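You operate a simulated robot arm through the tools that you are given. There is no shell and no other tool.

You are at the controls of a simulated two-armed robot. One attempt, no reset.

JOB
Take the size card and leave it on the lower middle shelf of the grey unit. Take the narrow timber on the left half of the bench and put it away on the side deck. Take the grey rubber cap from the right half of the bench and leave it on the side deck. Shut the left cart drawer. Shut the upper left door. Shut the upper right door. Turn the fan dial to on. Take the white brake pad that says "R29" from the shelf of the brake frame and leave it on the left end of the rear beam. Lift the round teal lid open. The order is free. Set down upright: size card, white brake pad.

The check looks at the end state, three seconds after you hand in, the way a careful person would. Anything else that was tipped, shoved, dropped, spilled or broken makes it a failure. Lids that push on must go on centred and level and be pressed home; caps that screw on are set level and turned clockwise until they are tight.

ROBOT AND FRAMES
Two 6-joint arms with two-finger parallel grippers on one trunk, on a base that drives. Base frame: it is fixed to the floor where the robot stands at the start and does not move with it; the origin is under the middle of the robot, x ahead of it, y to its left, z up; the surface under the hand at the start is at about z = 0.58. Lengths are in m, angles in degrees, forces in N, time in s.
The left shoulder is at the start at [0.05, 0.17, 0.956], the right one opposite. Each reaches about 1.092 m from its shoulder. Places, roughly: fan dial [-9.8, 2.5, 1]; grey rubber cap (6x6x5 cm) [-9.9, 7.1, 0.9]; left cart drawer [-12.9, 6.7, 0.7]; left end of the rear beam (46x22 cm) [-8.84, 0.22, 0.48]; lower middle shelf of the grey unit [-1.2, 1.7, 0.6]; narrow timber [-10, 8.25, 0.75]; round teal lid [-12.6, 8.5, 0.7]; side deck [-10.3, 9.2, 0.6]; size card [0.75, 0, 0.5]; upper left door [-10.5, 3.5, 1.1]; upper right door [-10.5, 3, 1.1]; white brake pad [-9.25, -1.25, 0.75]. Payload 1.57 kg a hand.
The TCP of each hand is the grasp point between the finger pads, 0.03 m short of the fingertips. In the tool frame z runs along the fingers and y along their closing line. The gripper opens to 0.08 m. The fingers are 0.017 m wide and 0.012 m thick; the gripper's body (0.04 by 0.082 m) begins 0.08 m behind the TCP.
Orientation is that of the tool frame in the base frame, as a unit quaternion [w, x, y, z]. With the fingers straight down and closing along the base's y, the tool's x points along the base's -x, its y along +y and its z along -z.

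CONTROLS
- The arms move only by the tool apply_moves. It takes "left_series", "right_series" or both (then of equal length, played together; a hand with none holds still); each is a list of rows, each a list of 3 entries, a list of its own where there are three numbers: the gripper command, from -1 (fully open) to 1 (shut), values between in proportion, then the shift along the base's x, y, z in m, then the turn, a rotation vector about the base's x, y, z in degrees. In form: [[claw, [x, y, z], [rx, ry, rz]], ...]. A call has 1 to 20 rows; each row is the pose to reach, as a shift and turn from the pose commanded when the call began. Each row takes 0.2 s and may step no farther than 0.05 m and 8.6 degrees from the row before; otherwise, or with a gripper value out of range, the whole call is refused. A pose out of reach is approached as far as the arm can. The call stops where the force on the tool passes 40 N (or 10 N more than at its start, if that is more) or the arm is blocked; 0.2 s more then pass. The fingers move at their own pace (about 0.045 m/s each) and stop on an object; they squeeze with about 26 N. The grip force told is the motor's: it shows also when the fingers shut on nothing. Time passes only in rows, and 0.2 s behind the last, so rows that repeat a pose let the fingers close. The reply holds the time, the measured pose of the TCP, the force on the tool along the base axes, the opening and the grip force, in the units named above and with some noise, with the torque about the TCP (base axes, N m) and any sound that the robot's microphone picked up.
- Cameras (640 x 400 px; columns grow to the right, rows downward): "scene" is now at [0.0359, 0.0157, 1.524]; the picture's right is [0.20, -0.98, 0.00], its down [-0.76, -0.16, -0.64] and it looks along [0.62, 0.13, -0.77] (base axes); focal length 256 px, centre (320, 200). "left" rides on the left gripper at [0.072, 0.007, -0.122] in its tool frame; the picture's right is [-0.09, 1.00, 0.00], its down [-0.84, -0.08, -0.54] and it looks along [-0.54, -0.05, 0.84] (tool axes); focal length 238 px, centre (320, 200). "right" rides on the right gripper at [0.072, -0.007, -0.122] in its tool frame; the picture's right is [0.09, 1.00, 0.00], its down [-0.84, 0.08, -0.54] and it looks along [-0.54, 0.05, 0.84] (tool axes); focal length 238 px, centre (320, 200). There is no depth. A picture from a camera that has moved, and an enlarged one, comes with that camera's place and axes in the base frame and with its lens.
- capture(camera): a new picture of that camera. No time passes.
- slide_trunk(by): slides the trunk up (or, below 0, down) by that many m; the arms and the scene camera ride with it, the base frame stays. It gives what a move gives, with no picture.
- roll_base(legs): drives the robot by 1 to 6 legs, each [ahead, left, turn to the left] in m, m and degrees, along the robot's own axes; the way and the turn of a leg run together, so that a leg with both is an arc; at most 1.5 m and 180 degrees a leg. The arms and the cameras ride along, it lands a little off, and it stops where it bumps. It gives what a move gives.
- pan_tilt(pan, tilt): turns the head with the scene camera to pan (to the left, within 86 degrees either way) and tilt (down, from -29 to 69), counted from straight ahead of the robot. It gives what a move gives.
- close_up(camera, box): a new picture of the part [left, top, right, bottom] of that camera's present view, enlarged. No time passes.
- close_job(): hands the job in; it is judged then, once.

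Nothing tells you exact positions but the pictures and the camera data. Unless the task says otherwise, let go and move clear before handing in.

The tools are called by a JSON object that holds its "method" and its "body". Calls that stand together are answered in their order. apply_moves: Moves the arms, as the interface text tells. Its arguments: {"type":"object","properties":{"left_series":{"type":"array"},"right_series":{"type":"array"}},"required":[]} The other tools are called the same way: slide_trunk (by) slides the trunk up or down; roll_base (legs) drives the base; pan_tilt (pan, tilt) turns the head that bears the scene camera; capture (camera) takes a picture; close_up (camera, box) takes an enlarged picture of a part of a camera's view; close_job () hands the job in.

At the start:

```text
clock: 0.0
left_tcp_pos: [0.6511, 0.4136, 0.8459]
left_ee_rot: [0.0, 0.0, 1.0, 0.001]
left_contact_force: [0.3, 0.4, -0.4]
left_ft_torque: [0.01, 0.03, 0.02]
left_finger_gap: 0.0799
left_finger_force: 0.1
right_tcp_pos: [0.4695, -0.1054, 0.8455]
right_ee_rot: [0.0, 0.0, 1.0, 0.0]
right_contact_force: [-0.4, 0.0, -0.2]
right_ft_torque: [0.02, -0.03, 0.02]
right_finger_gap: 0.0799
right_finger_force: 0.1
trunk travel left (down, up): [-0.571, 0.399]
robot x, y, heading: [-0.002, 0.0021, 0.2]
head pan, tilt: [11.7, 50.6]
```

scene: 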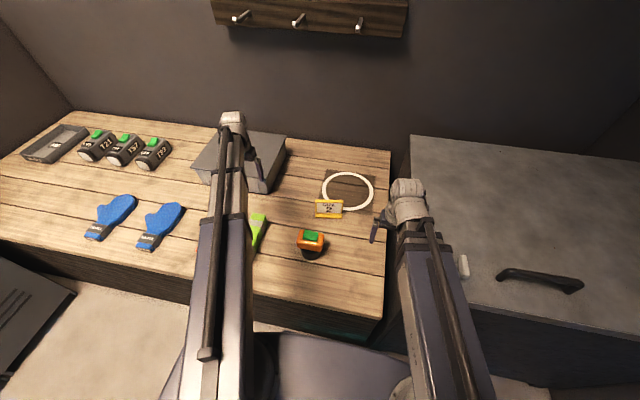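
right: 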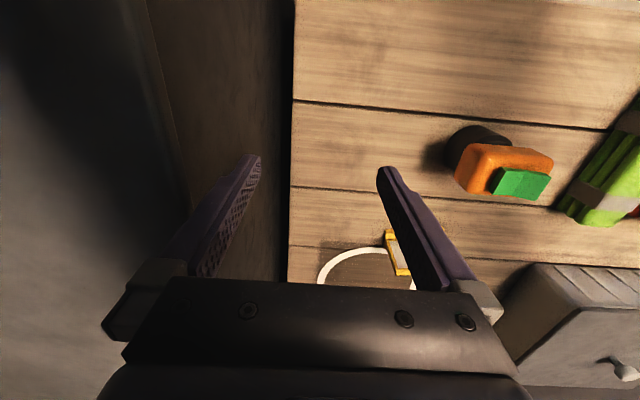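
left: 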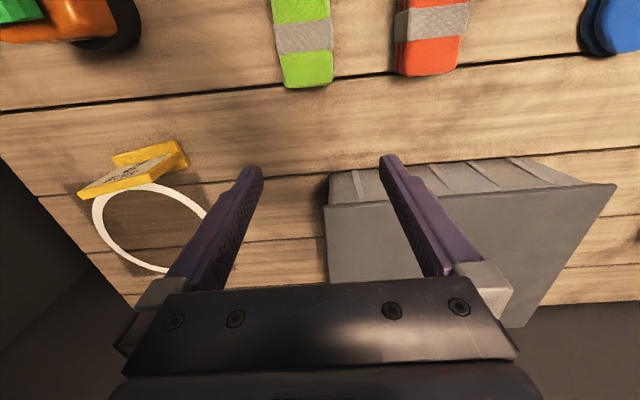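

I see a timber bench ahead with a yellow card standing in front of a white ring, gloves, radios and a grey box. The yellow card is probably the size card, so I'll look closer before moving.

{"method": "close_up", "body": {"camera": "scene", "box": [270, 150, 410, 260]}}

{"method": "close_up", "body": {"camera": "left", "box": [40, 110, 240, 290]}}

{"method": "close_up", "body": {"camera": "right", "box": [290, 190, 450, 300]}}

```text
3.64 times, centred on (340, 205) of scene
camera zoom: at [0.0359, 0.0157, 1.524], right [0.2, -0.98, 0.0], down [-0.76, -0.16, -0.64], along [0.62, 0.13, -0.77], focal length 932 px, centre (247, 182)
```

zoom: 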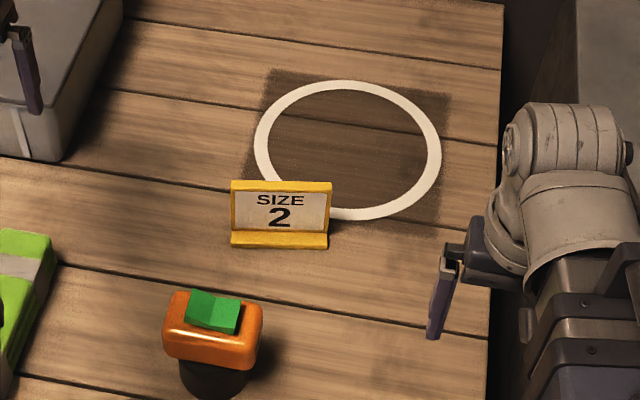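

```text
2.22 times, centred on (140, 200) of left
camera zoom: at [0.58, 0.4196, 0.9663], right [0.09, 1.0, 0.0], down [0.84, -0.08, 0.54], along [0.54, -0.05, -0.84], focal length 530 px, centre (720, 200)
```

zoom: 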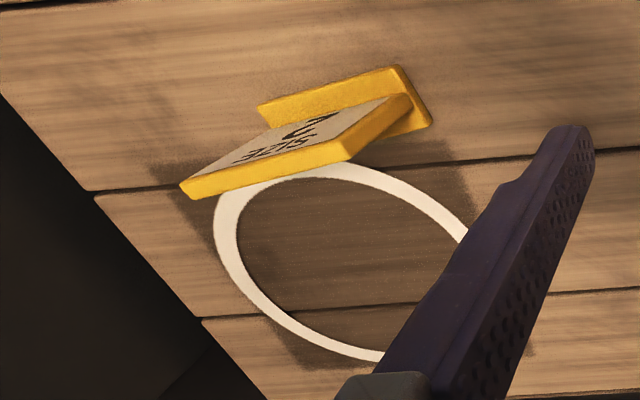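

```text
3.64 times, centred on (370, 245) of right
camera zoom: at [0.3979, -0.1112, 0.9682], right [-0.09, 1.0, 0.0], down [0.84, 0.08, 0.54], along [0.54, 0.05, -0.84], focal length 867 px, centre (138, 36)
```

zoom: 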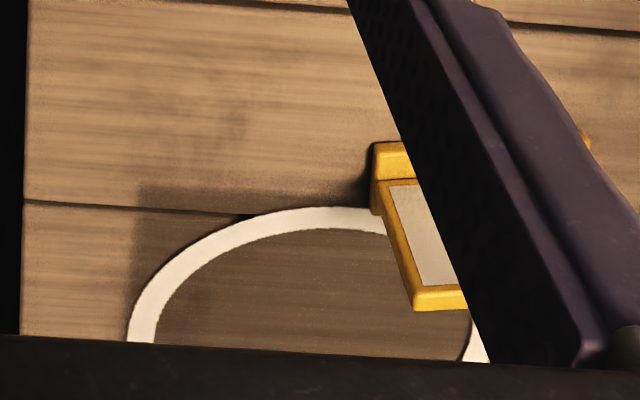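

The size card is a yellow sign on a foot at about [0.72, 0.11, 0.58], roughly 12 cm wide and 10 cm tall. Before I grip it I'll look around for the grey unit and a free route.

{"method": "pan_tilt", "body": {"pan": 86, "tilt": 20}}

{"method": "capture", "body": {"camera": "scene"}}

{"method": "pan_tilt", "body": {"pan": -86, "tilt": 20}}

{"method": "capture", "body": {"camera": "scene"}}

{"method": "pan_tilt", "body": {"pan": 0, "tilt": 30}}

{"method": "capture", "body": {"camera": "scene"}}

```text
clock: 1.5
left_tcp_pos: [0.6524, 0.4137, 0.8453]
left_ee_rot: [0.0, 0.0, 1.0, 0.001]
left_contact_force: [0.8, 0.4, 0.3]
left_ft_torque: [-0.03, 0.01, -0.03]
left_finger_gap: 0.0801
left_finger_force: 0.0
right_tcp_pos: [0.4698, -0.1049, 0.8465]
right_ee_rot: [0.0, 0.0, 1.0, -0.001]
right_contact_force: [0.2, 0.3, 0.2]
right_ft_torque: [-0.01, -0.02, -0.04]
right_finger_gap: 0.08
right_finger_force: 0.1
trunk travel left (down, up): [-0.571, 0.399]
robot x, y, heading: [0.002, 0.0021, -0.1]
head pan, tilt: [85.9, 20.0]
```

```text
taken
camera scene: at [-0.0323, 0.0931, 1.5704], right [1.0, -0.07, 0.0], down [-0.02, -0.34, -0.94], along [0.07, 0.94, -0.34], focal length 256 px, centre (320, 200)
```

scene: 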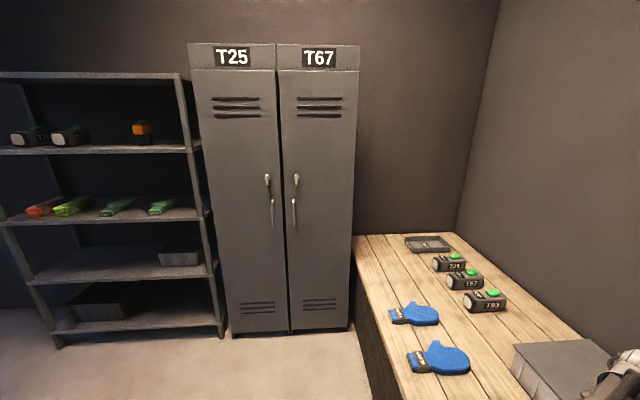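

```text
clock: 4.1
left_tcp_pos: [0.6514, 0.4143, 0.8456]
left_ee_rot: [0.001, -0.001, 1.0, 0.0]
left_contact_force: [0.0, 0.1, 0.0]
left_ft_torque: [-0.02, -0.01, -0.01]
left_finger_gap: 0.0798
left_finger_force: 0.1
right_tcp_pos: [0.4687, -0.1043, 0.8464]
right_ee_rot: [0.0, -0.001, 1.0, -0.001]
right_contact_force: [-1.0, 0.8, -0.1]
right_ft_torque: [0.01, 0.02, 0.01]
right_finger_gap: 0.0798
right_finger_force: 0.0
trunk travel left (down, up): [-0.571, 0.399]
robot x, y, heading: [0.0006, 0.0006, -0.1]
head pan, tilt: [-85.9, 20.0]
```

```text
taken
camera scene: at [-0.0323, -0.0926, 1.5704], right [-1.0, -0.07, 0.0], down [-0.02, 0.34, -0.94], along [0.07, -0.94, -0.34], focal length 256 px, centre (320, 200)
```

scene: 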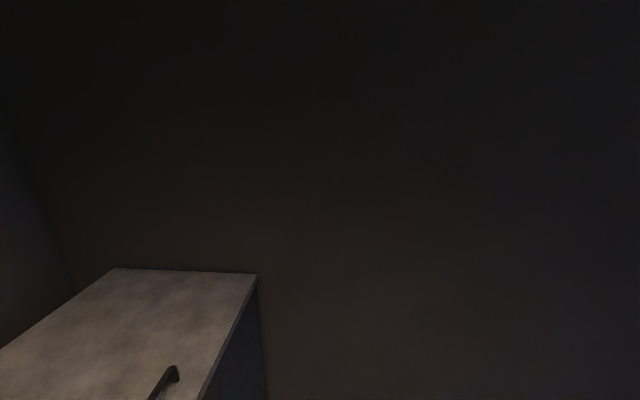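

```text
clock: 5.7
left_tcp_pos: [0.6518, 0.4138, 0.8456]
left_ee_rot: [0.0, -0.001, 1.0, 0.002]
left_contact_force: [-0.3, 0.8, -0.4]
left_ft_torque: [0.0, 0.01, 0.01]
left_finger_gap: 0.0801
left_finger_force: 0.0
right_tcp_pos: [0.4695, -0.1033, 0.8467]
right_ee_rot: [0.0, 0.001, 1.0, 0.0]
right_contact_force: [1.2, -0.6, 0.4]
right_ft_torque: [0.02, -0.01, -0.03]
right_finger_gap: 0.0803
right_finger_force: 0.2
trunk travel left (down, up): [-0.571, 0.399]
robot x, y, heading: [-0.0027, 0.0024, 0.1]
head pan, tilt: [0.0, 30.0]
```

```text
taken
camera scene: at [0.0515, 0.0002, 1.5543], right [0.0, -1.0, 0.0], down [-0.5, 0.0, -0.87], along [0.87, 0.0, -0.5], focal length 256 px, centre (320, 200)
```

scene: 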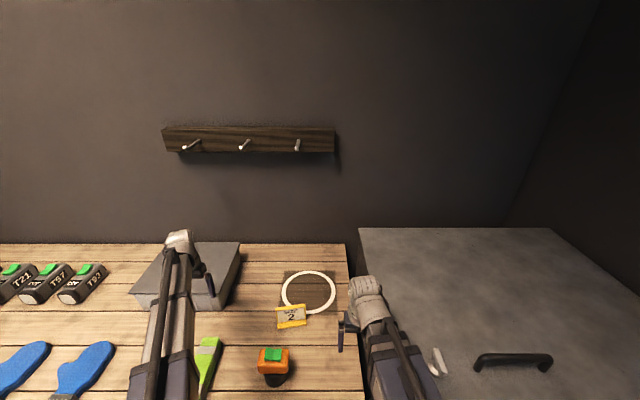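

The grey unit is the open shelving to the left. Its boards are at z of about 0.12, 0.56, 0.97 and 1.35, so the lower middle shelf is the one at about 0.56. I'll turn the right hand so its fingers lie in the card's plane, for a diagonal corner grip that also fits between the shelves.

{"method": "apply_moves", "body": {"right_series": [[-1, [0.023, 0, 0.0], [0, 0, -7.9]], [-1, [0.046, 0, 0.0], [0, 0, -15.8]], [-1, [0.069, 0, 0.0], [0, 0, -23.7]], [-1, [0.092, 0, 0.0], [0, 0, -31.6]], [-1, [0.115, 0, 0.0], [0, 0, -39.5]], [-1, [0.138, 0, 0.0], [0, 0, -47.4]], [-1, [0.161, 0, 0.0], [0, 0, -55.3]], [-1, [0.184, 0, 0.0], [0, 0, -63.2]], [-1, [0.207, 0, 0.0], [0, 0, -71.1]], [-1, [0.23, 0, 0.0], [0, 0, -79]]]}}

{"method": "capture", "body": {"camera": "right"}}

{"method": "capture", "body": {"camera": "scene"}}

```text
clock: 7.9
left_tcp_pos: [0.6516, 0.4134, 0.8449]
left_ee_rot: [0.0, -0.001, 1.0, 0.001]
left_contact_force: [-0.3, 0.0, 0.3]
left_ft_torque: [-0.02, 0.0, -0.01]
left_finger_gap: 0.0798
left_finger_force: 0.0
right_tcp_pos: [0.6998, -0.106, 0.8445]
right_ee_rot: [0.0, 0.637, 0.771, 0.0]
right_contact_force: [0.7, -0.1, -0.2]
right_ft_torque: [-0.01, -0.03, 0.0]
right_finger_gap: 0.0802
right_finger_force: 0.1
trunk travel left (down, up): [-0.571, 0.399]
robot x, y, heading: [-0.0024, 0.0029, -0.3]
head pan, tilt: [0.0, 30.0]
```

```text
taken
camera right: at [0.6804, -0.0357, 0.9681], right [0.96, 0.28, 0.0], down [0.23, -0.81, 0.54], along [0.15, -0.52, -0.84], focal length 238 px, centre (320, 200)
```

right: 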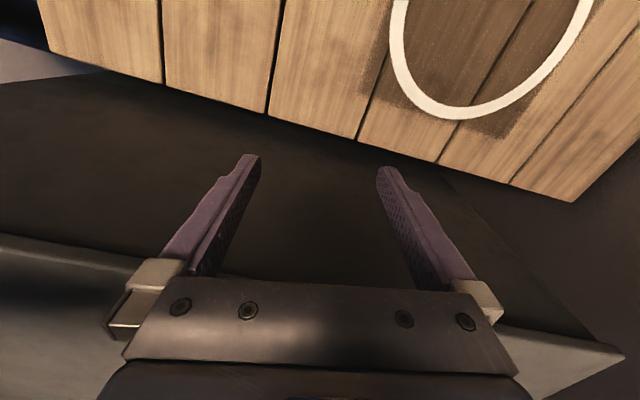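

```text
taken
camera scene: at [0.0517, 0.0003, 1.5543], right [0.0, -1.0, 0.0], down [-0.5, 0.0, -0.87], along [0.87, 0.0, -0.5], focal length 256 px, centre (320, 200)
```

scene: 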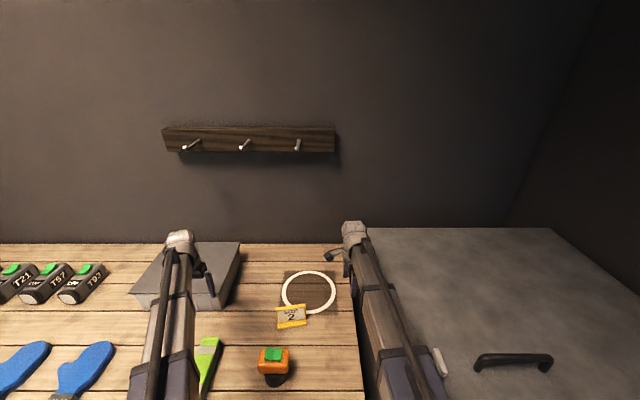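

The hand turned freely. Now I tilt the fingers 45 degrees to the left about the card's normal and look at the card from the side.

{"method": "apply_moves", "body": {"right_series": [[-1, [0, -0.003, 0.0], [7.36, 1.43, 0]], [-1, [0, -0.006, 0.0], [14.72, 2.86, 0]], [-1, [0, -0.009, 0.0], [22.1, 4.3, 0]], [-1, [0, -0.012, 0.0], [29.4, 5.7, 0]], [-1, [0, -0.015, 0.0], [36.8, 7.15, 0]], [-1, [0, -0.018, 0.0], [44.2, 8.6, 0]]]}}

{"method": "capture", "body": {"camera": "right"}}

{"method": "capture", "body": {"camera": "scene"}}

```text
clock: 9.3
left_tcp_pos: [0.6509, 0.4131, 0.8462]
left_ee_rot: [0.0, 0.0, 1.0, 0.001]
left_contact_force: [-1.2, 0.2, 0.1]
left_ft_torque: [0.01, -0.01, 0.0]
left_finger_gap: 0.0802
left_finger_force: 0.0
right_tcp_pos: [0.6975, -0.1258, 0.9106]
right_ee_rot: [-0.295, 0.588, 0.712, 0.244]
right_contact_force: [0.5, -0.4, 0.0]
right_ft_torque: [-0.04, 0.0, 0.02]
right_finger_gap: 0.08
right_finger_force: 0.0
right hand out of reach, approached as far as the arm can: row 2, 3, 4, 5, 6
trunk travel left (down, up): [-0.571, 0.399]
robot x, y, heading: [0.0035, 0.0032, -0.0]
head pan, tilt: [0.0, 30.0]
```

```text
taken
camera right: at [0.6983, -0.1624, 1.048], right [0.96, 0.25, 0.07], down [0.26, -0.94, -0.21], along [0.01, 0.22, -0.98], focal length 238 px, centre (320, 200)
```

right: 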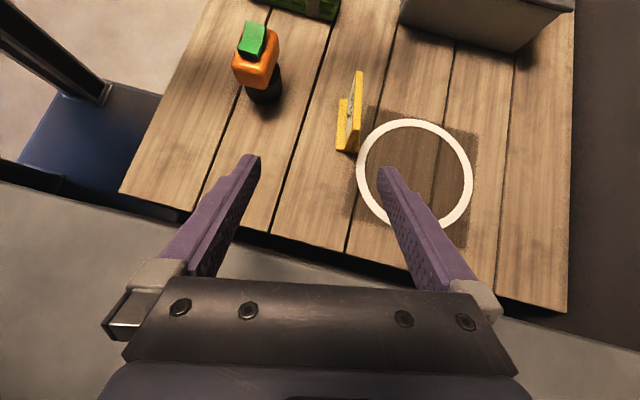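

```text
taken
camera scene: at [0.0515, 0.0, 1.5543], right [0.0, -1.0, 0.0], down [-0.5, 0.0, -0.87], along [0.87, 0.0, -0.5], focal length 256 px, centre (320, 200)
```

scene: 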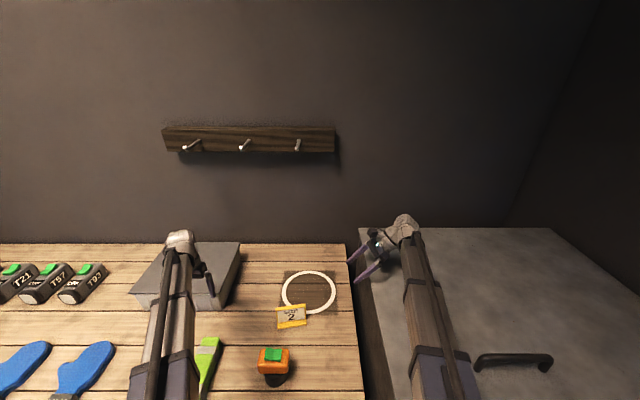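

The hand reached the tilt but sits about 7 cm higher than commanded. From here I see the card edge-on, so I'll zoom in to measure its foot and lean.

{"method": "close_up", "body": {"camera": "right", "box": [310, 55, 400, 165]}}

{"method": "close_up", "body": {"camera": "scene", "box": [255, 260, 365, 345]}}

```text
3.64 times, centred on (355, 110) of right
camera zoom: at [0.6983, -0.1624, 1.048], right [0.96, 0.25, 0.07], down [0.26, -0.94, -0.21], along [0.01, 0.22, -0.98], focal length 867 px, centre (193, 527)
```

zoom: 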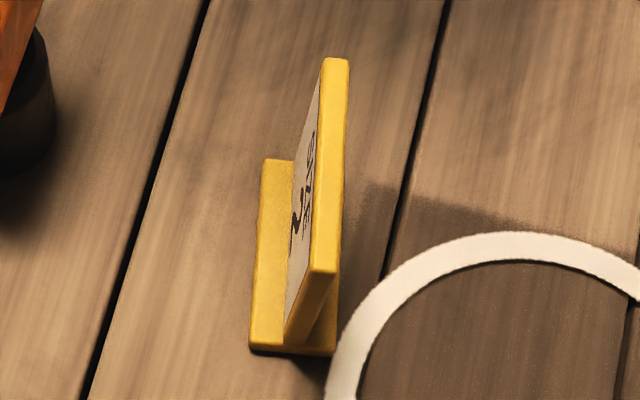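

```text
4.71 times, centred on (310, 302) of scene
camera zoom: at [0.0515, 0.0, 1.5543], right [0.0, -1.0, 0.0], down [-0.5, 0.0, -0.87], along [0.87, 0.0, -0.5], focal length 1206 px, centre (367, -282)
```

zoom: 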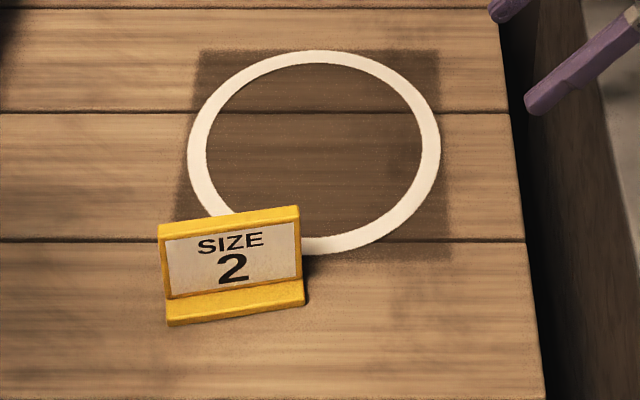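

The plate stands vertical with its right end near [0.73, 0.058] and its top at about 0.685. I'll move the right hand to a pre-grasp point up and to the right of that corner.

{"method": "apply_moves", "body": {"right_series": [[-1, [0.009, 0.04, 0.0], [0, 0, 0]], [-1, [0.018, 0.08, -0.01], [0, 0, 0]], [-1, [0.027, 0.12, -0.04], [0, 0, 0]], [-1, [0.036, 0.157, -0.08], [0, 0, 0]], [-1, [0.036, 0.157, -0.11], [0, 0, 0]]]}}

{"method": "capture", "body": {"camera": "right"}}

{"method": "capture", "body": {"camera": "scene"}}

```text
refused: row 3 steps farther than a row can; nothing moved
```

```text
taken
camera right: at [0.6983, -0.1624, 1.048], right [0.96, 0.25, 0.07], down [0.26, -0.94, -0.21], along [0.01, 0.22, -0.98], focal length 238 px, centre (320, 200)
```

right: 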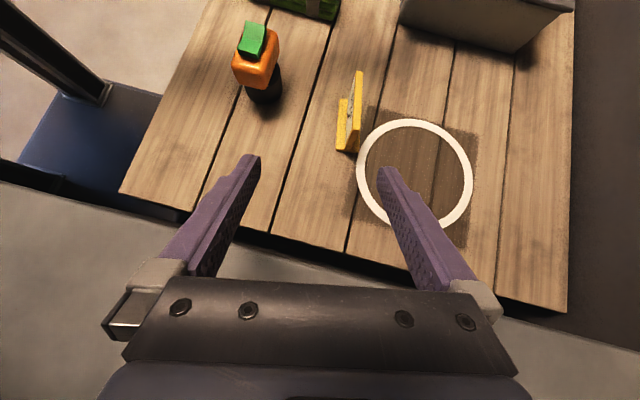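

```text
taken
camera scene: at [0.0515, 0.0, 1.5543], right [0.0, -1.0, 0.0], down [-0.5, 0.0, -0.87], along [0.87, 0.0, -0.5], focal length 256 px, centre (320, 200)
```

scene: 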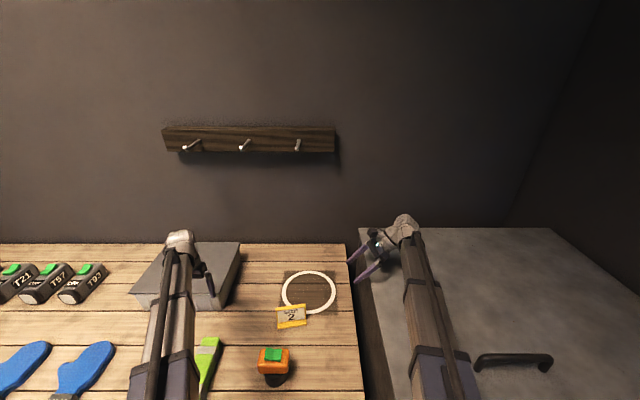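

The call was refused because one row stepped too far. I'll resend the move with shorter steps.

{"method": "apply_moves", "body": {"right_series": [[-1, [0.009, 0.04, 0.0], [0, 0, 0]], [-1, [0.018, 0.08, -0.01], [0, 0, 0]], [-1, [0.026, 0.113, -0.04], [0, 0, 0]], [-1, [0.033, 0.14, -0.07], [0, 0, 0]], [-1, [0.036, 0.157, -0.11], [0, 0, 0]]]}}

{"method": "capture", "body": {"camera": "right"}}

{"method": "capture", "body": {"camera": "scene"}}

```text
clock: 10.5
left_tcp_pos: [0.6527, 0.4135, 0.8461]
left_ee_rot: [0.0, 0.001, 1.0, 0.001]
left_contact_force: [-0.2, -0.7, -0.2]
left_ft_torque: [0.02, 0.0, 0.01]
left_finger_gap: 0.0802
left_finger_force: 0.0
right_tcp_pos: [0.739, 0.033, 0.91]
right_ee_rot: [-0.296, 0.588, 0.713, 0.243]
right_contact_force: [-0.6, -0.8, -0.6]
right_ft_torque: [-0.01, 0.0, 0.0]
right_finger_gap: 0.08
right_finger_force: 0.2
right hand out of reach, approached as far as the arm can: row 2, 3, 4, 5
trunk travel left (down, up): [-0.571, 0.399]
robot x, y, heading: [0.0009, -0.0015, 0.2]
head pan, tilt: [0.0, 30.0]
```

```text
taken
camera right: at [0.7404, -0.0029, 1.0477], right [0.97, 0.25, 0.06], down [0.26, -0.94, -0.21], along [0.01, 0.22, -0.98], focal length 238 px, centre (320, 200)
```

right: 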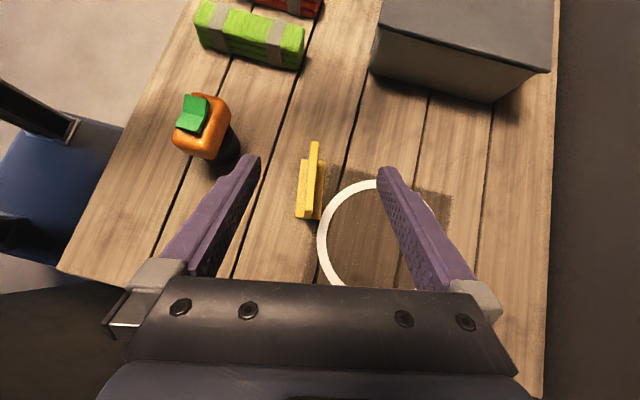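

```text
taken
camera scene: at [0.0515, 0.0006, 1.5543], right [0.0, -1.0, 0.0], down [-0.5, 0.0, -0.87], along [0.87, 0.0, -0.5], focal length 256 px, centre (320, 200)
```

scene: 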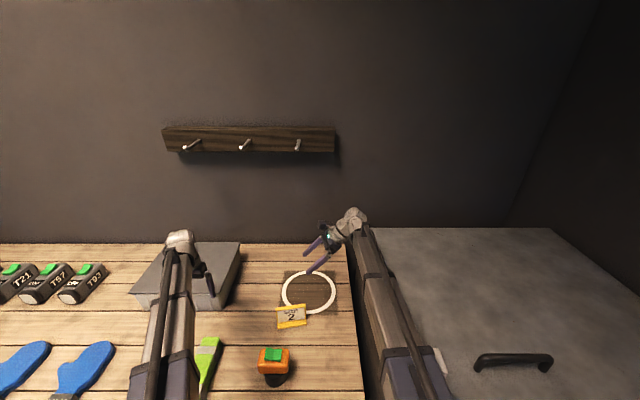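

Position in x and y is fine, but height stops at 0.91, so the arm can't get lower at this trunk height. I'll lift and retract the left hand first, then lower the trunk.

{"method": "apply_moves", "body": {"left_series": [[-1, [-0.02, 0.0, 0.04], [0, 0, 0]], [-1, [-0.04, 0.0, 0.08], [0, 0, 0]], [-1, [-0.06, 0.0, 0.12], [0, 0, 0]], [-1, [-0.08, 0.0, 0.16], [0, 0, 0]], [-1, [-0.1, 0.0, 0.2], [0, 0, 0]]]}}

{"method": "slide_trunk", "body": {"by": -0.12}}

{"method": "capture", "body": {"camera": "scene"}}

{"method": "capture", "body": {"camera": "right"}}

```text
clock: 11.7
left_tcp_pos: [0.5503, 0.4106, 0.8457]
left_ee_rot: [0.001, 0.0, 1.0, 0.0]
left_contact_force: [-0.2, 0.0, -0.1]
left_ft_torque: [-0.04, -0.06, 0.01]
left_finger_gap: 0.08
left_finger_force: 0.0
left hand out of reach, approached as far as the arm can: row 1, 2, 3, 4, 5
right_tcp_pos: [0.7382, 0.0328, 0.9106]
right_ee_rot: [-0.295, 0.588, 0.713, 0.244]
right_contact_force: [0.9, -0.3, 0.2]
right_ft_torque: [-0.02, 0.01, -0.05]
right_finger_gap: 0.0802
right_finger_force: 0.0
trunk travel left (down, up): [-0.571, 0.399]
robot x, y, heading: [0.0007, -0.0024, 0.1]
head pan, tilt: [0.0, 30.0]
```

```text
clock: 13.2
left_tcp_pos: [0.5505, 0.4119, 0.7255]
left_ee_rot: [-0.001, -0.001, 1.0, 0.001]
left_contact_force: [0.5, 0.4, -1.2]
left_ft_torque: [0.0, 0.01, 0.01]
left_finger_gap: 0.0801
left_finger_force: 0.0
right_tcp_pos: [0.7393, 0.0324, 0.7896]
right_ee_rot: [-0.295, 0.588, 0.713, 0.243]
right_contact_force: [0.5, 0.4, 0.4]
right_ft_torque: [-0.01, -0.01, 0.04]
right_finger_gap: 0.0797
right_finger_force: 0.0
trunk travel left (down, up): [-0.451, 0.519]
robot x, y, heading: [-0.0005, -0.0032, -0.0]
head pan, tilt: [0.0, 30.0]
```

```text
taken
camera scene: at [0.0514, 0.0002, 1.4344], right [0.0, -1.0, 0.0], down [-0.5, 0.0, -0.87], along [0.87, 0.0, -0.5], focal length 256 px, centre (320, 200)
```

scene: 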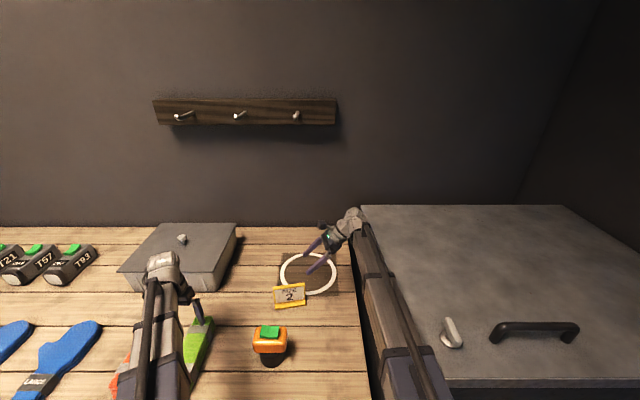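

```text
taken
camera right: at [0.7402, -0.0036, 0.9278], right [0.96, 0.25, 0.07], down [0.26, -0.94, -0.21], along [0.01, 0.22, -0.98], focal length 238 px, centre (320, 200)
```

right: 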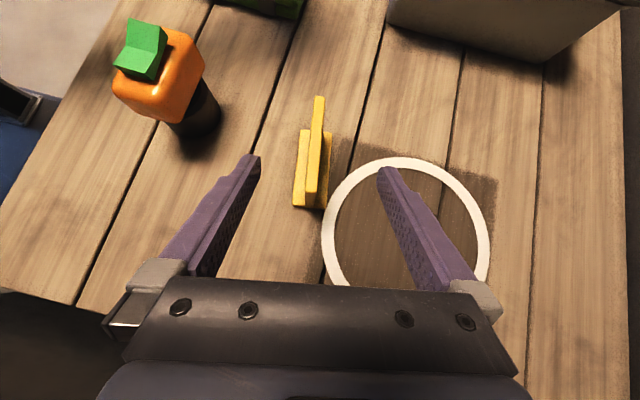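

The arms turn out to work in a fixed horizontal plane, with wrist height set only by the trunk (wrist-to-TCP length is about 0.222 m). Before lowering further I need the height of the grey counter on the right, since the forearm passes over it.

{"method": "close_up", "body": {"camera": "scene", "box": [340, 190, 500, 300]}}

{"method": "pan_tilt", "body": {"pan": -50, "tilt": 45}}

{"method": "capture", "body": {"camera": "scene"}}

```text
3.64 times, centred on (420, 245) of scene
camera zoom: at [0.0514, 0.0002, 1.4344], right [0.0, -1.0, 0.0], down [-0.5, 0.0, -0.87], along [0.87, 0.0, -0.5], focal length 932 px, centre (-44, 36)
```

zoom: 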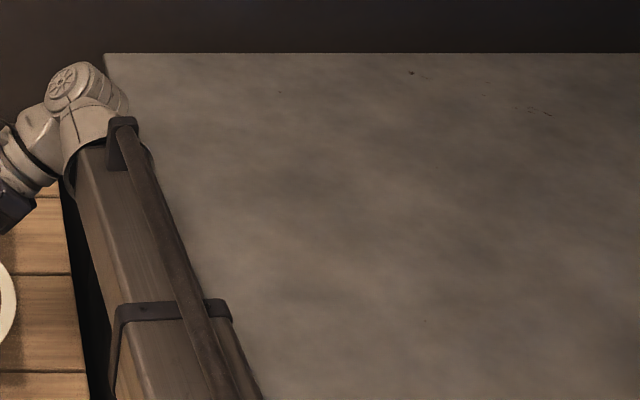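

```text
clock: 14.3
left_tcp_pos: [0.5506, 0.4117, 0.7264]
left_ee_rot: [0.0, 0.0, 1.0, 0.001]
left_contact_force: [-0.4, -0.2, 0.2]
left_ft_torque: [-0.03, 0.01, 0.0]
left_finger_gap: 0.0798
left_finger_force: 0.0
right_tcp_pos: [0.738, 0.0321, 0.7902]
right_ee_rot: [-0.295, 0.587, 0.713, 0.243]
right_contact_force: [0.5, 1.0, 0.2]
right_ft_torque: [0.0, -0.03, 0.03]
right_finger_gap: 0.0798
right_finger_force: 0.0
trunk travel left (down, up): [-0.451, 0.519]
robot x, y, heading: [-0.0018, -0.0037, -0.1]
head pan, tilt: [-50.0, 45.0]
```

```text
taken
camera scene: at [0.0134, -0.062, 1.4117], right [-0.77, -0.64, 0.0], down [-0.45, 0.54, -0.71], along [0.46, -0.54, -0.71], focal length 256 px, centre (320, 200)
```

scene: 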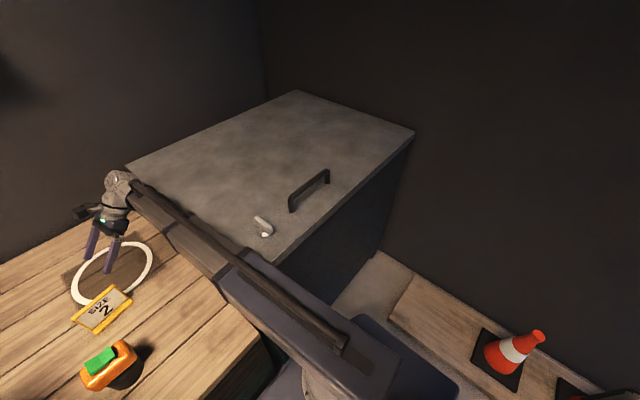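

The counter top is at about 0.87 and its left edge at y of about -0.17, so the right arm would hit it if lowered here. I'll pitch the left hand level to keep it off the bench, then shift the robot left before lowering.

{"method": "apply_moves", "body": {"left_series": [[-1, [0.01, 0.0, 0.0], [0, -8.2, 0]], [-1, [0.02, 0.0, 0.0], [0, -16.4, 0]], [-1, [0.03, 0.0, 0.0], [0, -24.6, 0]], [-1, [0.04, 0.0, 0.0], [0, -32.8, 0]], [-1, [0.05, 0.0, 0.0], [0, -41, 0]], [-1, [0.06, 0.0, 0.0], [0, -49.2, 0]], [-1, [0.07, 0.0, 0.0], [0, -57.4, 0]], [-1, [0.08, 0.0, 0.0], [0, -65.6, 0]], [-1, [0.09, 0.0, 0.0], [0, -73.8, 0]], [-1, [0.1, 0.0, 0.0], [0, -82, 0]], [-1, [0.1, 0.0, 0.0], [0, -90, 0]]]}}

{"method": "pan_tilt", "body": {"pan": 20, "tilt": 45}}

{"method": "capture", "body": {"camera": "scene"}}

```text
clock: 16.7
left_tcp_pos: [0.639, 0.428, 0.945]
left_ee_rot: [0.706, 0.0, 0.708, 0.0]
left_contact_force: [0.9, 0.3, 0.6]
left_ft_torque: [0.02, 0.0, -0.01]
left_finger_gap: 0.08
left_finger_force: 0.0
left hand out of reach, approached as far as the arm can: row 2, 3, 4, 5, 6, 7, 8, 9, 10, 11
right_tcp_pos: [0.7399, 0.0333, 0.7899]
right_ee_rot: [-0.295, 0.588, 0.713, 0.242]
right_contact_force: [-0.2, 0.3, 0.5]
right_ft_torque: [0.0, -0.02, 0.01]
right_finger_gap: 0.0802
right_finger_force: 0.1
trunk travel left (down, up): [-0.451, 0.519]
robot x, y, heading: [0.0001, 0.0007, -0.4]
head pan, tilt: [-50.0, 45.0]
```

```text
clock: 18.1
left_tcp_pos: [0.6397, 0.4286, 0.9447]
left_ee_rot: [0.705, -0.001, 0.709, 0.0]
left_contact_force: [-0.4, -0.8, 0.3]
left_ft_torque: [-0.01, 0.03, 0.02]
left_finger_gap: 0.0801
left_finger_force: 0.1
right_tcp_pos: [0.7393, 0.0332, 0.7906]
right_ee_rot: [-0.295, 0.588, 0.712, 0.244]
right_contact_force: [-0.2, 0.7, 0.4]
right_ft_torque: [-0.02, 0.03, 0.02]
right_finger_gap: 0.0801
right_finger_force: 0.1
trunk travel left (down, up): [-0.451, 0.519]
robot x, y, heading: [-0.001, 0.0004, -0.1]
head pan, tilt: [20.0, 45.0]
```

```text
taken
camera scene: at [0.0375, 0.028, 1.4117], right [0.34, -0.94, 0.0], down [-0.66, -0.24, -0.71], along [0.66, 0.24, -0.71], focal length 256 px, centre (320, 200)
```

scene: 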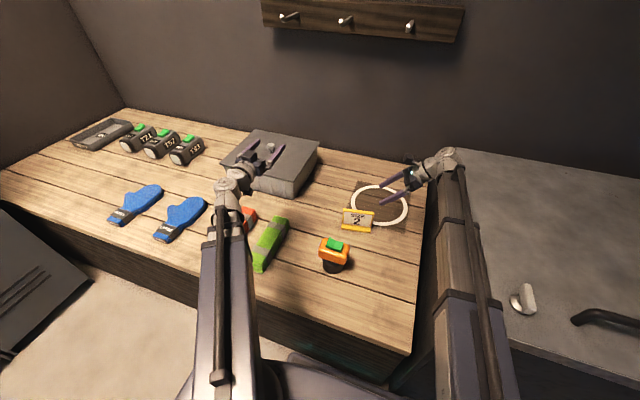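

The left hand is level and clear. Next I pull the right hand back a bit, drive 0.35 m left, and look again.

{"method": "apply_moves", "body": {"right_series": [[-1, [-0.04, 0.0, 0.0], [0, 0, 0]], [-1, [-0.08, 0.0, 0.0], [0, 0, 0]], [-1, [-0.12, 0.0, 0.0], [0, 0, 0]], [-1, [-0.15, 0.0, 0.0], [0, 0, 0]]]}}

{"method": "roll_base", "body": {"legs": [[0, 0.35, 0]]}}

{"method": "capture", "body": {"camera": "scene"}}

{"method": "capture", "body": {"camera": "right"}}

```text
clock: 19.1
left_tcp_pos: [0.64, 0.4279, 0.9443]
left_ee_rot: [0.706, -0.001, 0.709, 0.0]
left_contact_force: [0.2, 0.4, 1.1]
left_ft_torque: [-0.04, 0.0, 0.0]
left_finger_gap: 0.0798
left_finger_force: 0.1
right_tcp_pos: [0.5865, 0.0351, 0.7899]
right_ee_rot: [-0.294, 0.588, 0.713, 0.244]
right_contact_force: [-0.1, 0.1, 0.0]
right_ft_torque: [-0.01, -0.01, 0.01]
right_finger_gap: 0.0798
right_finger_force: 0.1
trunk travel left (down, up): [-0.451, 0.519]
robot x, y, heading: [0.0051, -0.0024, -0.2]
head pan, tilt: [20.0, 45.0]
```

```text
clock: 21.4
left_tcp_pos: [0.6314, 0.791, 0.9435]
left_ee_rot: [0.705, -0.004, 0.709, 0.003]
left_contact_force: [-1.0, -0.1, -0.3]
left_ft_torque: [0.01, -0.02, 0.0]
left_finger_gap: 0.0801
left_finger_force: 0.1
right_tcp_pos: [0.5856, 0.3957, 0.7897]
right_ee_rot: [-0.296, 0.584, 0.716, 0.242]
right_contact_force: [0.2, 0.5, 0.0]
right_ft_torque: [0.03, 0.0, -0.05]
right_finger_gap: 0.0801
right_finger_force: 0.0
trunk travel left (down, up): [-0.451, 0.519]
robot x, y, heading: [-0.0026, 0.3557, 0.8]
head pan, tilt: [20.0, 45.0]
```

```text
taken
camera scene: at [0.035, 0.3832, 1.4117], right [0.35, -0.94, 0.0], down [-0.66, -0.25, -0.71], along [0.66, 0.25, -0.71], focal length 256 px, centre (320, 200)
```

scene: 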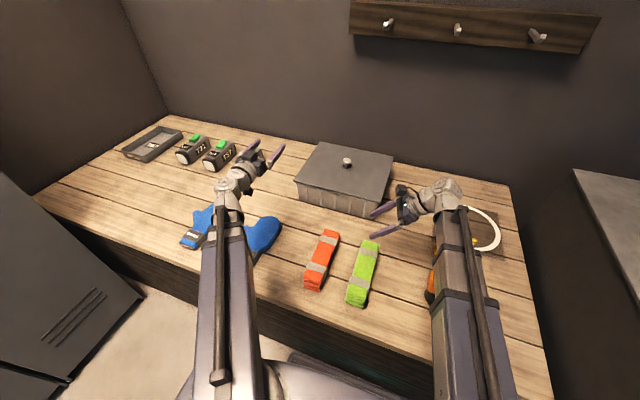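

```text
taken
camera right: at [0.5863, 0.3602, 0.9276], right [0.96, 0.27, 0.06], down [0.27, -0.94, -0.21], along [0.01, 0.22, -0.98], focal length 238 px, centre (320, 200)
```

right: 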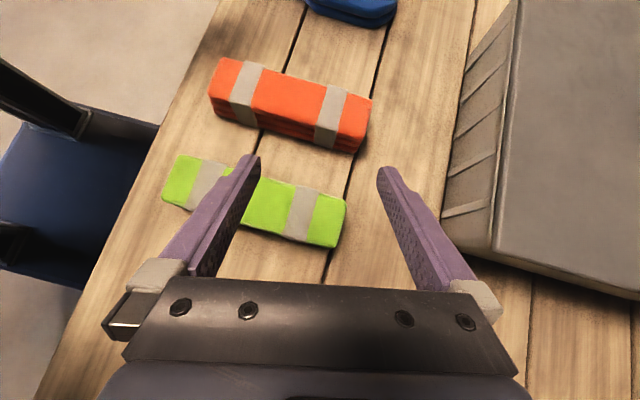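

Good position. Now I bring the right hand over the card at about [0.72, 0.10], still above it, and check alignment.

{"method": "apply_moves", "body": {"right_series": [[-1, [0.02, -0.042, 0.0], [0, 0, 0]], [-1, [0.04, -0.084, 0.0], [0, 0, 0]], [-1, [0.06, -0.126, 0.0], [0, 0, 0]], [-1, [0.08, -0.168, 0.0], [0, 0, 0]], [-1, [0.1, -0.21, 0.0], [0, 0, 0]], [-1, [0.12, -0.252, 0.0], [0, 0, 0]], [-1, [0.137, -0.294, 0.0], [0, 0, -1]]]}}

{"method": "capture", "body": {"camera": "right"}}

{"method": "pan_tilt", "body": {"pan": -15, "tilt": 45}}

{"method": "capture", "body": {"camera": "scene"}}

```text
clock: 23.0
left_tcp_pos: [0.6321, 0.7896, 0.9453]
left_ee_rot: [0.705, -0.005, 0.709, 0.004]
left_contact_force: [0.5, 0.0, -0.2]
left_ft_torque: [-0.03, -0.01, -0.01]
left_finger_gap: 0.08
left_finger_force: 0.0
right_tcp_pos: [0.7236, 0.1054, 0.7891]
right_ee_rot: [-0.294, 0.59, 0.712, 0.243]
right_contact_force: [0.7, 0.0, -0.1]
right_ft_torque: [0.02, -0.01, -0.01]
right_finger_gap: 0.0801
right_finger_force: 0.0
trunk travel left (down, up): [-0.451, 0.519]
robot x, y, heading: [-0.0016, 0.3544, 0.8]
head pan, tilt: [20.0, 45.0]
```

```text
taken
camera right: at [0.7237, 0.0698, 0.9273], right [0.97, 0.25, 0.06], down [0.26, -0.94, -0.21], along [0.01, 0.22, -0.98], focal length 238 px, centre (320, 200)
```

right: 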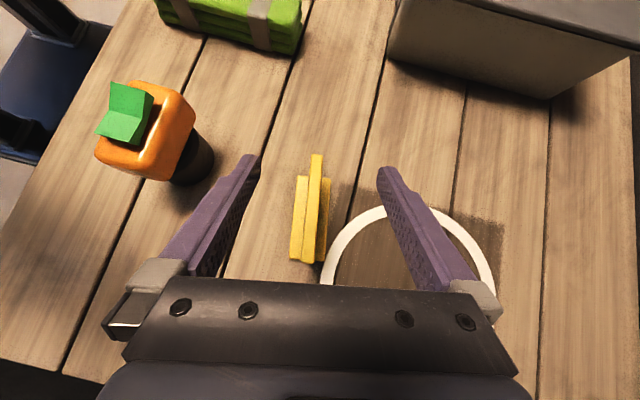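

```text
clock: 24.1
left_tcp_pos: [0.6321, 0.79, 0.9437]
left_ee_rot: [0.705, -0.006, 0.709, 0.005]
left_contact_force: [0.7, -0.5, -0.2]
left_ft_torque: [0.0, -0.01, 0.0]
left_finger_gap: 0.0799
left_finger_force: 0.0
right_tcp_pos: [0.7228, 0.1067, 0.7898]
right_ee_rot: [-0.293, 0.59, 0.711, 0.244]
right_contact_force: [0.4, -0.6, -0.1]
right_ft_torque: [0.03, 0.0, -0.02]
right_finger_gap: 0.0802
right_finger_force: 0.1
trunk travel left (down, up): [-0.451, 0.519]
robot x, y, heading: [-0.0051, 0.3505, 0.7]
head pan, tilt: [-15.0, 45.0]
```

```text
taken
camera scene: at [0.0378, 0.3343, 1.4117], right [-0.25, -0.97, 0.0], down [-0.69, 0.17, -0.71], along [0.69, -0.17, -0.71], focal length 256 px, centre (320, 200)
```

scene: 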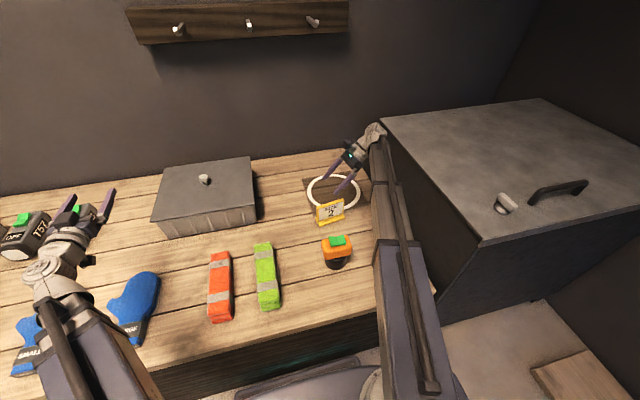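

The plate sits centred between the open fingers and the forearm clears both the counter edge and the lamp. I'll lower the trunk in stages.

{"method": "slide_trunk", "body": {"by": -0.08}}

{"method": "capture", "body": {"camera": "right"}}

{"method": "capture", "body": {"camera": "scene"}}

```text
clock: 25.2
left_tcp_pos: [0.6327, 0.791, 0.8646]
left_ee_rot: [0.705, -0.005, 0.709, 0.004]
left_contact_force: [0.2, 0.5, 0.2]
left_ft_torque: [-0.02, 0.0, -0.02]
left_finger_gap: 0.08
left_finger_force: 0.1
right_tcp_pos: [0.7226, 0.1057, 0.7088]
right_ee_rot: [-0.293, 0.589, 0.713, 0.242]
right_contact_force: [0.0, -0.2, -0.9]
right_ft_torque: [0.01, -0.02, -0.01]
right_finger_gap: 0.0799
right_finger_force: 0.0
trunk travel left (down, up): [-0.371, 0.599]
robot x, y, heading: [-0.0025, 0.3526, 0.5]
head pan, tilt: [-15.0, 45.0]
```

```text
taken
camera right: at [0.7232, 0.0701, 0.8475], right [0.97, 0.25, 0.06], down [0.26, -0.94, -0.21], along [0.01, 0.21, -0.98], focal length 238 px, centre (320, 200)
```

right: 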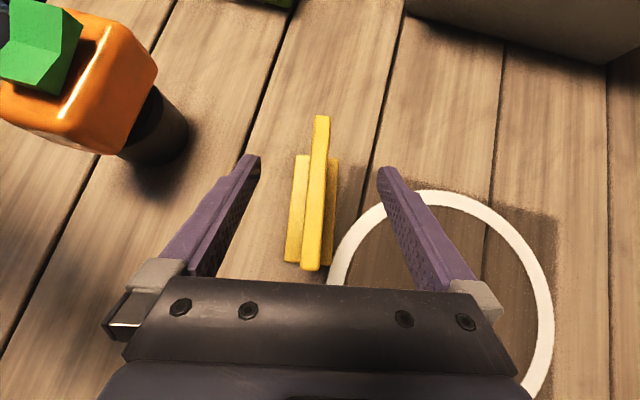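

```text
taken
camera scene: at [0.0377, 0.3342, 1.3318], right [-0.25, -0.97, 0.0], down [-0.69, 0.17, -0.71], along [0.69, -0.17, -0.71], focal length 256 px, centre (320, 200)
```

scene: 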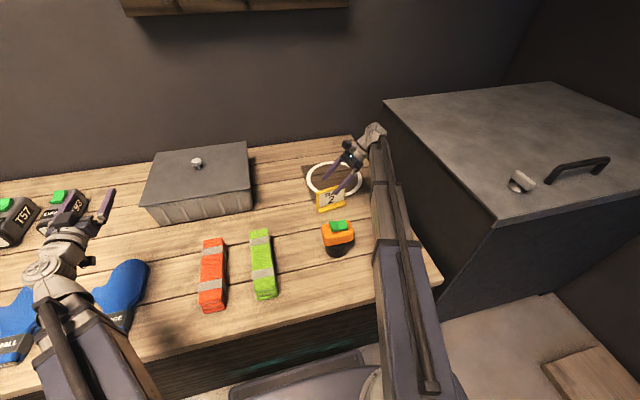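

Alignment is within about 2 mm and the yaw matches. I'll lower the last 5.4 cm and close the fingers.

{"method": "slide_trunk", "body": {"by": -0.054}}

{"method": "capture", "body": {"camera": "right"}}

```text
clock: 26.2
left_tcp_pos: [0.6322, 0.7904, 0.8107]
left_ee_rot: [0.706, -0.005, 0.708, 0.004]
left_contact_force: [0.4, 0.6, 0.0]
left_ft_torque: [0.0, 0.0, 0.01]
left_finger_gap: 0.0799
left_finger_force: 0.0
right_tcp_pos: [0.7225, 0.1057, 0.6557]
right_ee_rot: [-0.294, 0.59, 0.712, 0.244]
right_contact_force: [-0.5, 0.2, -0.2]
right_ft_torque: [-0.01, -0.01, 0.01]
right_finger_gap: 0.0798
right_finger_force: 0.0
trunk travel left (down, up): [-0.317, 0.653]
robot x, y, heading: [-0.0017, 0.3524, 0.9]
head pan, tilt: [-15.0, 45.0]
```

```text
taken
camera right: at [0.7232, 0.0702, 0.7934], right [0.97, 0.25, 0.06], down [0.26, -0.94, -0.21], along [0.01, 0.21, -0.98], focal length 238 px, centre (320, 200)
```

right: 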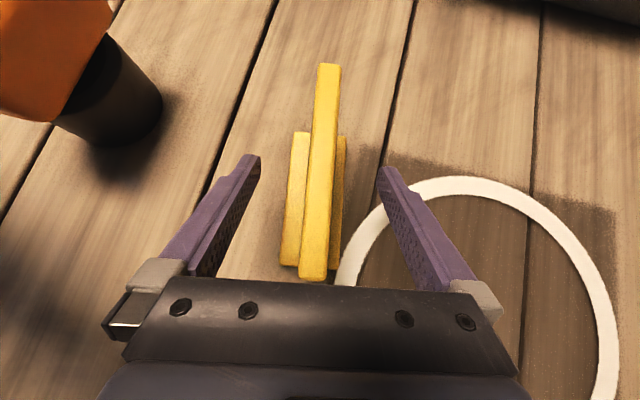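

The card is between the fingers. Closing.

{"method": "apply_moves", "body": {"right_series": [[1, [0, 0, 0], [0, 0, 0]], [1, [0, 0, 0], [0, 0, 0]], [1, [0, 0, 0], [0, 0, 0]], [1, [0, 0, 0], [0, 0, 0]], [1, [0, 0, 0], [0, 0, 0]], [1, [0, 0, 0], [0, 0, 0]]]}}

{"method": "capture", "body": {"camera": "right"}}

```text
clock: 27.6
left_tcp_pos: [0.633, 0.789, 0.8108]
left_ee_rot: [0.705, -0.004, 0.709, 0.004]
left_contact_force: [-0.3, -0.3, -1.0]
left_ft_torque: [0.03, 0.01, 0.0]
left_finger_gap: 0.0801
left_finger_force: 0.0
right_tcp_pos: [0.7239, 0.1045, 0.6548]
right_ee_rot: [-0.293, 0.59, 0.712, 0.243]
right_contact_force: [0.4, 0.6, -0.2]
right_ft_torque: [-0.03, 0.02, 0.02]
right_finger_gap: 0.0139
right_finger_force: 26.7
trunk travel left (down, up): [-0.317, 0.653]
robot x, y, heading: [-0.0009, 0.354, 0.7]
head pan, tilt: [-15.0, 45.0]
```

```text
taken
camera right: at [0.7233, 0.0701, 0.7933], right [0.97, 0.25, 0.06], down [0.26, -0.94, -0.21], along [0.01, 0.21, -0.98], focal length 238 px, centre (320, 200)
```

right: 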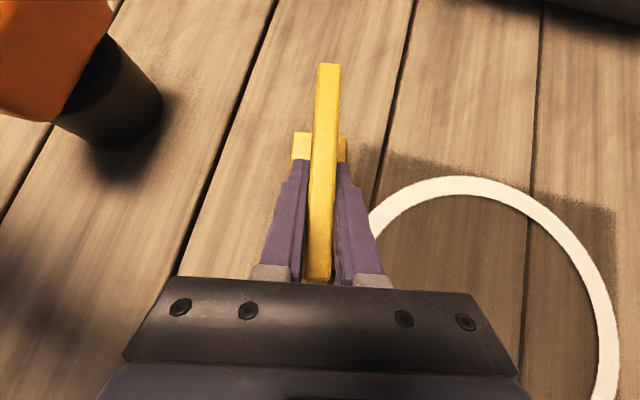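

The card is gripped firmly (14 mm gap, 27 N). Lifting with the trunk.

{"method": "slide_trunk", "body": {"by": 0.05}}

{"method": "capture", "body": {"camera": "right"}}

{"method": "slide_trunk", "body": {"by": 0.2}}

{"method": "capture", "body": {"camera": "scene"}}

```text
clock: 28.5
left_tcp_pos: [0.6338, 0.7912, 0.8611]
left_ee_rot: [0.705, -0.005, 0.709, 0.004]
left_contact_force: [-0.1, 0.0, -0.3]
left_ft_torque: [0.02, 0.03, 0.0]
left_finger_gap: 0.0803
left_finger_force: 0.2
right_tcp_pos: [0.7225, 0.1048, 0.7054]
right_ee_rot: [-0.293, 0.591, 0.711, 0.244]
right_contact_force: [0.7, 0.0, -0.5]
right_ft_torque: [-0.01, 0.02, -0.02]
right_finger_gap: 0.0137
right_finger_force: 26.4
trunk travel left (down, up): [-0.367, 0.603]
robot x, y, heading: [-0.0062, 0.3528, 0.7]
head pan, tilt: [-15.0, 45.0]
```

```text
taken
camera right: at [0.7234, 0.0701, 0.8432], right [0.97, 0.25, 0.06], down [0.26, -0.94, -0.21], along [0.01, 0.21, -0.98], focal length 238 px, centre (320, 200)
```

right: 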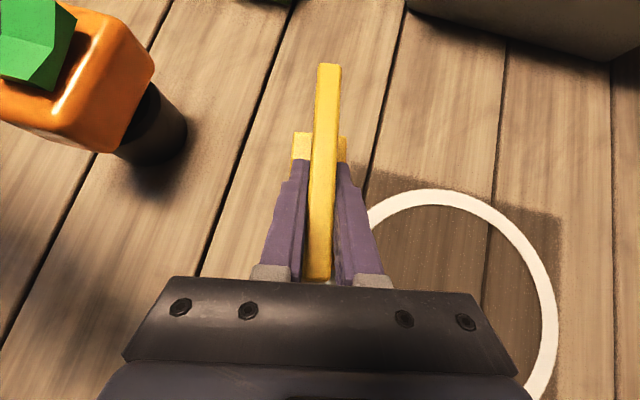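

```text
clock: 30.7
left_tcp_pos: [0.6322, 0.7907, 1.0614]
left_ee_rot: [0.705, -0.005, 0.709, 0.004]
left_contact_force: [-0.6, -0.2, 0.3]
left_ft_torque: [-0.01, 0.03, 0.0]
left_finger_gap: 0.08
left_finger_force: 0.0
right_tcp_pos: [0.7224, 0.1056, 0.9057]
right_ee_rot: [-0.293, 0.59, 0.711, 0.244]
right_contact_force: [0.0, -0.1, -1.7]
right_ft_torque: [-0.02, -0.02, -0.03]
right_finger_gap: 0.0139
right_finger_force: 25.7
trunk travel left (down, up): [-0.567, 0.403]
robot x, y, heading: [-0.0033, 0.3536, 0.5]
head pan, tilt: [-15.0, 45.0]
```

```text
taken
camera scene: at [0.0379, 0.3342, 1.5277], right [-0.25, -0.97, 0.0], down [-0.69, 0.17, -0.71], along [0.69, -0.17, -0.71], focal length 256 px, centre (320, 200)
```

scene: 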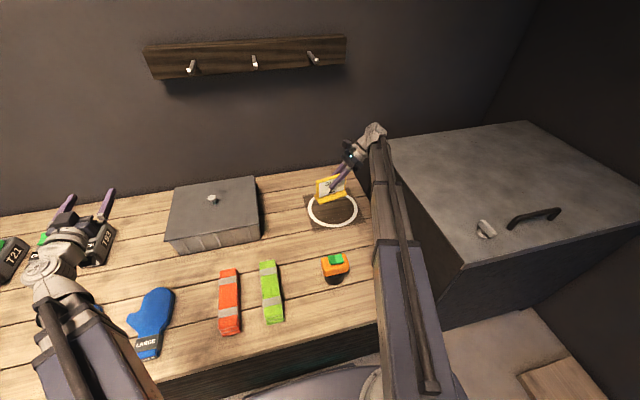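

The card is up and hanging level in the grip. I'll check the floor on both sides and behind before reversing.

{"method": "pan_tilt", "body": {"pan": -86, "tilt": 40}}

{"method": "capture", "body": {"camera": "scene"}}

{"method": "pan_tilt", "body": {"pan": 86, "tilt": 30}}

{"method": "capture", "body": {"camera": "scene"}}

```text
clock: 32.1
left_tcp_pos: [0.6322, 0.7907, 1.061]
left_ee_rot: [0.705, -0.006, 0.709, 0.006]
left_contact_force: [-0.2, -0.1, 0.7]
left_ft_torque: [-0.03, 0.02, 0.0]
left_finger_gap: 0.0799
left_finger_force: 0.1
right_tcp_pos: [0.7222, 0.1058, 0.9059]
right_ee_rot: [-0.293, 0.59, 0.712, 0.244]
right_contact_force: [0.5, 0.7, -0.8]
right_ft_torque: [-0.02, -0.02, 0.0]
right_finger_gap: 0.0136
right_finger_force: 25.8
trunk travel left (down, up): [-0.567, 0.403]
robot x, y, heading: [-0.0042, 0.3518, 0.8]
head pan, tilt: [-85.9, 40.0]
```

```text
taken
camera scene: at [-0.0339, 0.2696, 1.535], right [-1.0, -0.08, 0.0], down [-0.05, 0.64, -0.77], along [0.06, -0.76, -0.64], focal length 256 px, centre (320, 200)
```

scene: 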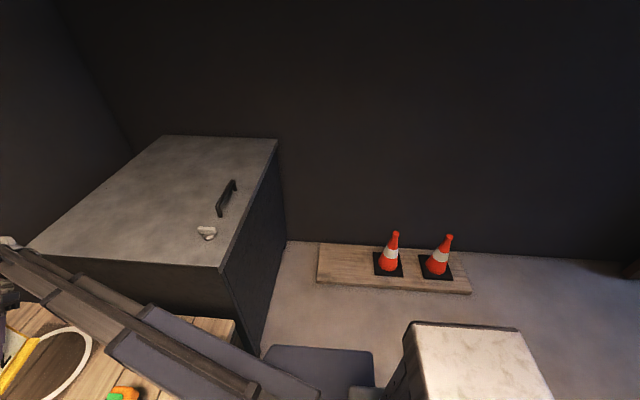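

```text
clock: 34.7
left_tcp_pos: [0.6329, 0.79, 1.0601]
left_ee_rot: [0.705, -0.004, 0.709, 0.004]
left_contact_force: [-0.3, -0.2, 0.3]
left_ft_torque: [-0.01, 0.0, -0.03]
left_finger_gap: 0.0803
left_finger_force: 0.0
right_tcp_pos: [0.7223, 0.1057, 0.9048]
right_ee_rot: [-0.293, 0.59, 0.712, 0.244]
right_contact_force: [0.3, -0.4, -0.3]
right_ft_torque: [-0.02, 0.02, 0.01]
right_finger_gap: 0.0136
right_finger_force: 25.9
trunk travel left (down, up): [-0.567, 0.403]
robot x, y, heading: [-0.0014, 0.3541, 0.8]
head pan, tilt: [85.9, 30.0]
```

```text
taken
camera scene: at [-0.0355, 0.4446, 1.5503], right [1.0, -0.06, 0.0], down [-0.03, -0.5, -0.87], along [0.05, 0.86, -0.5], focal length 256 px, centre (320, 200)
```

scene: 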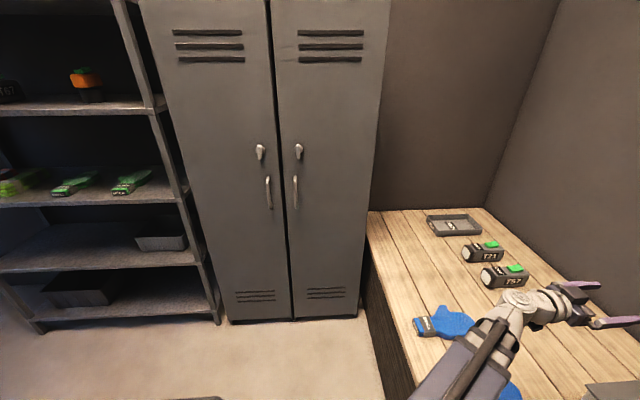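

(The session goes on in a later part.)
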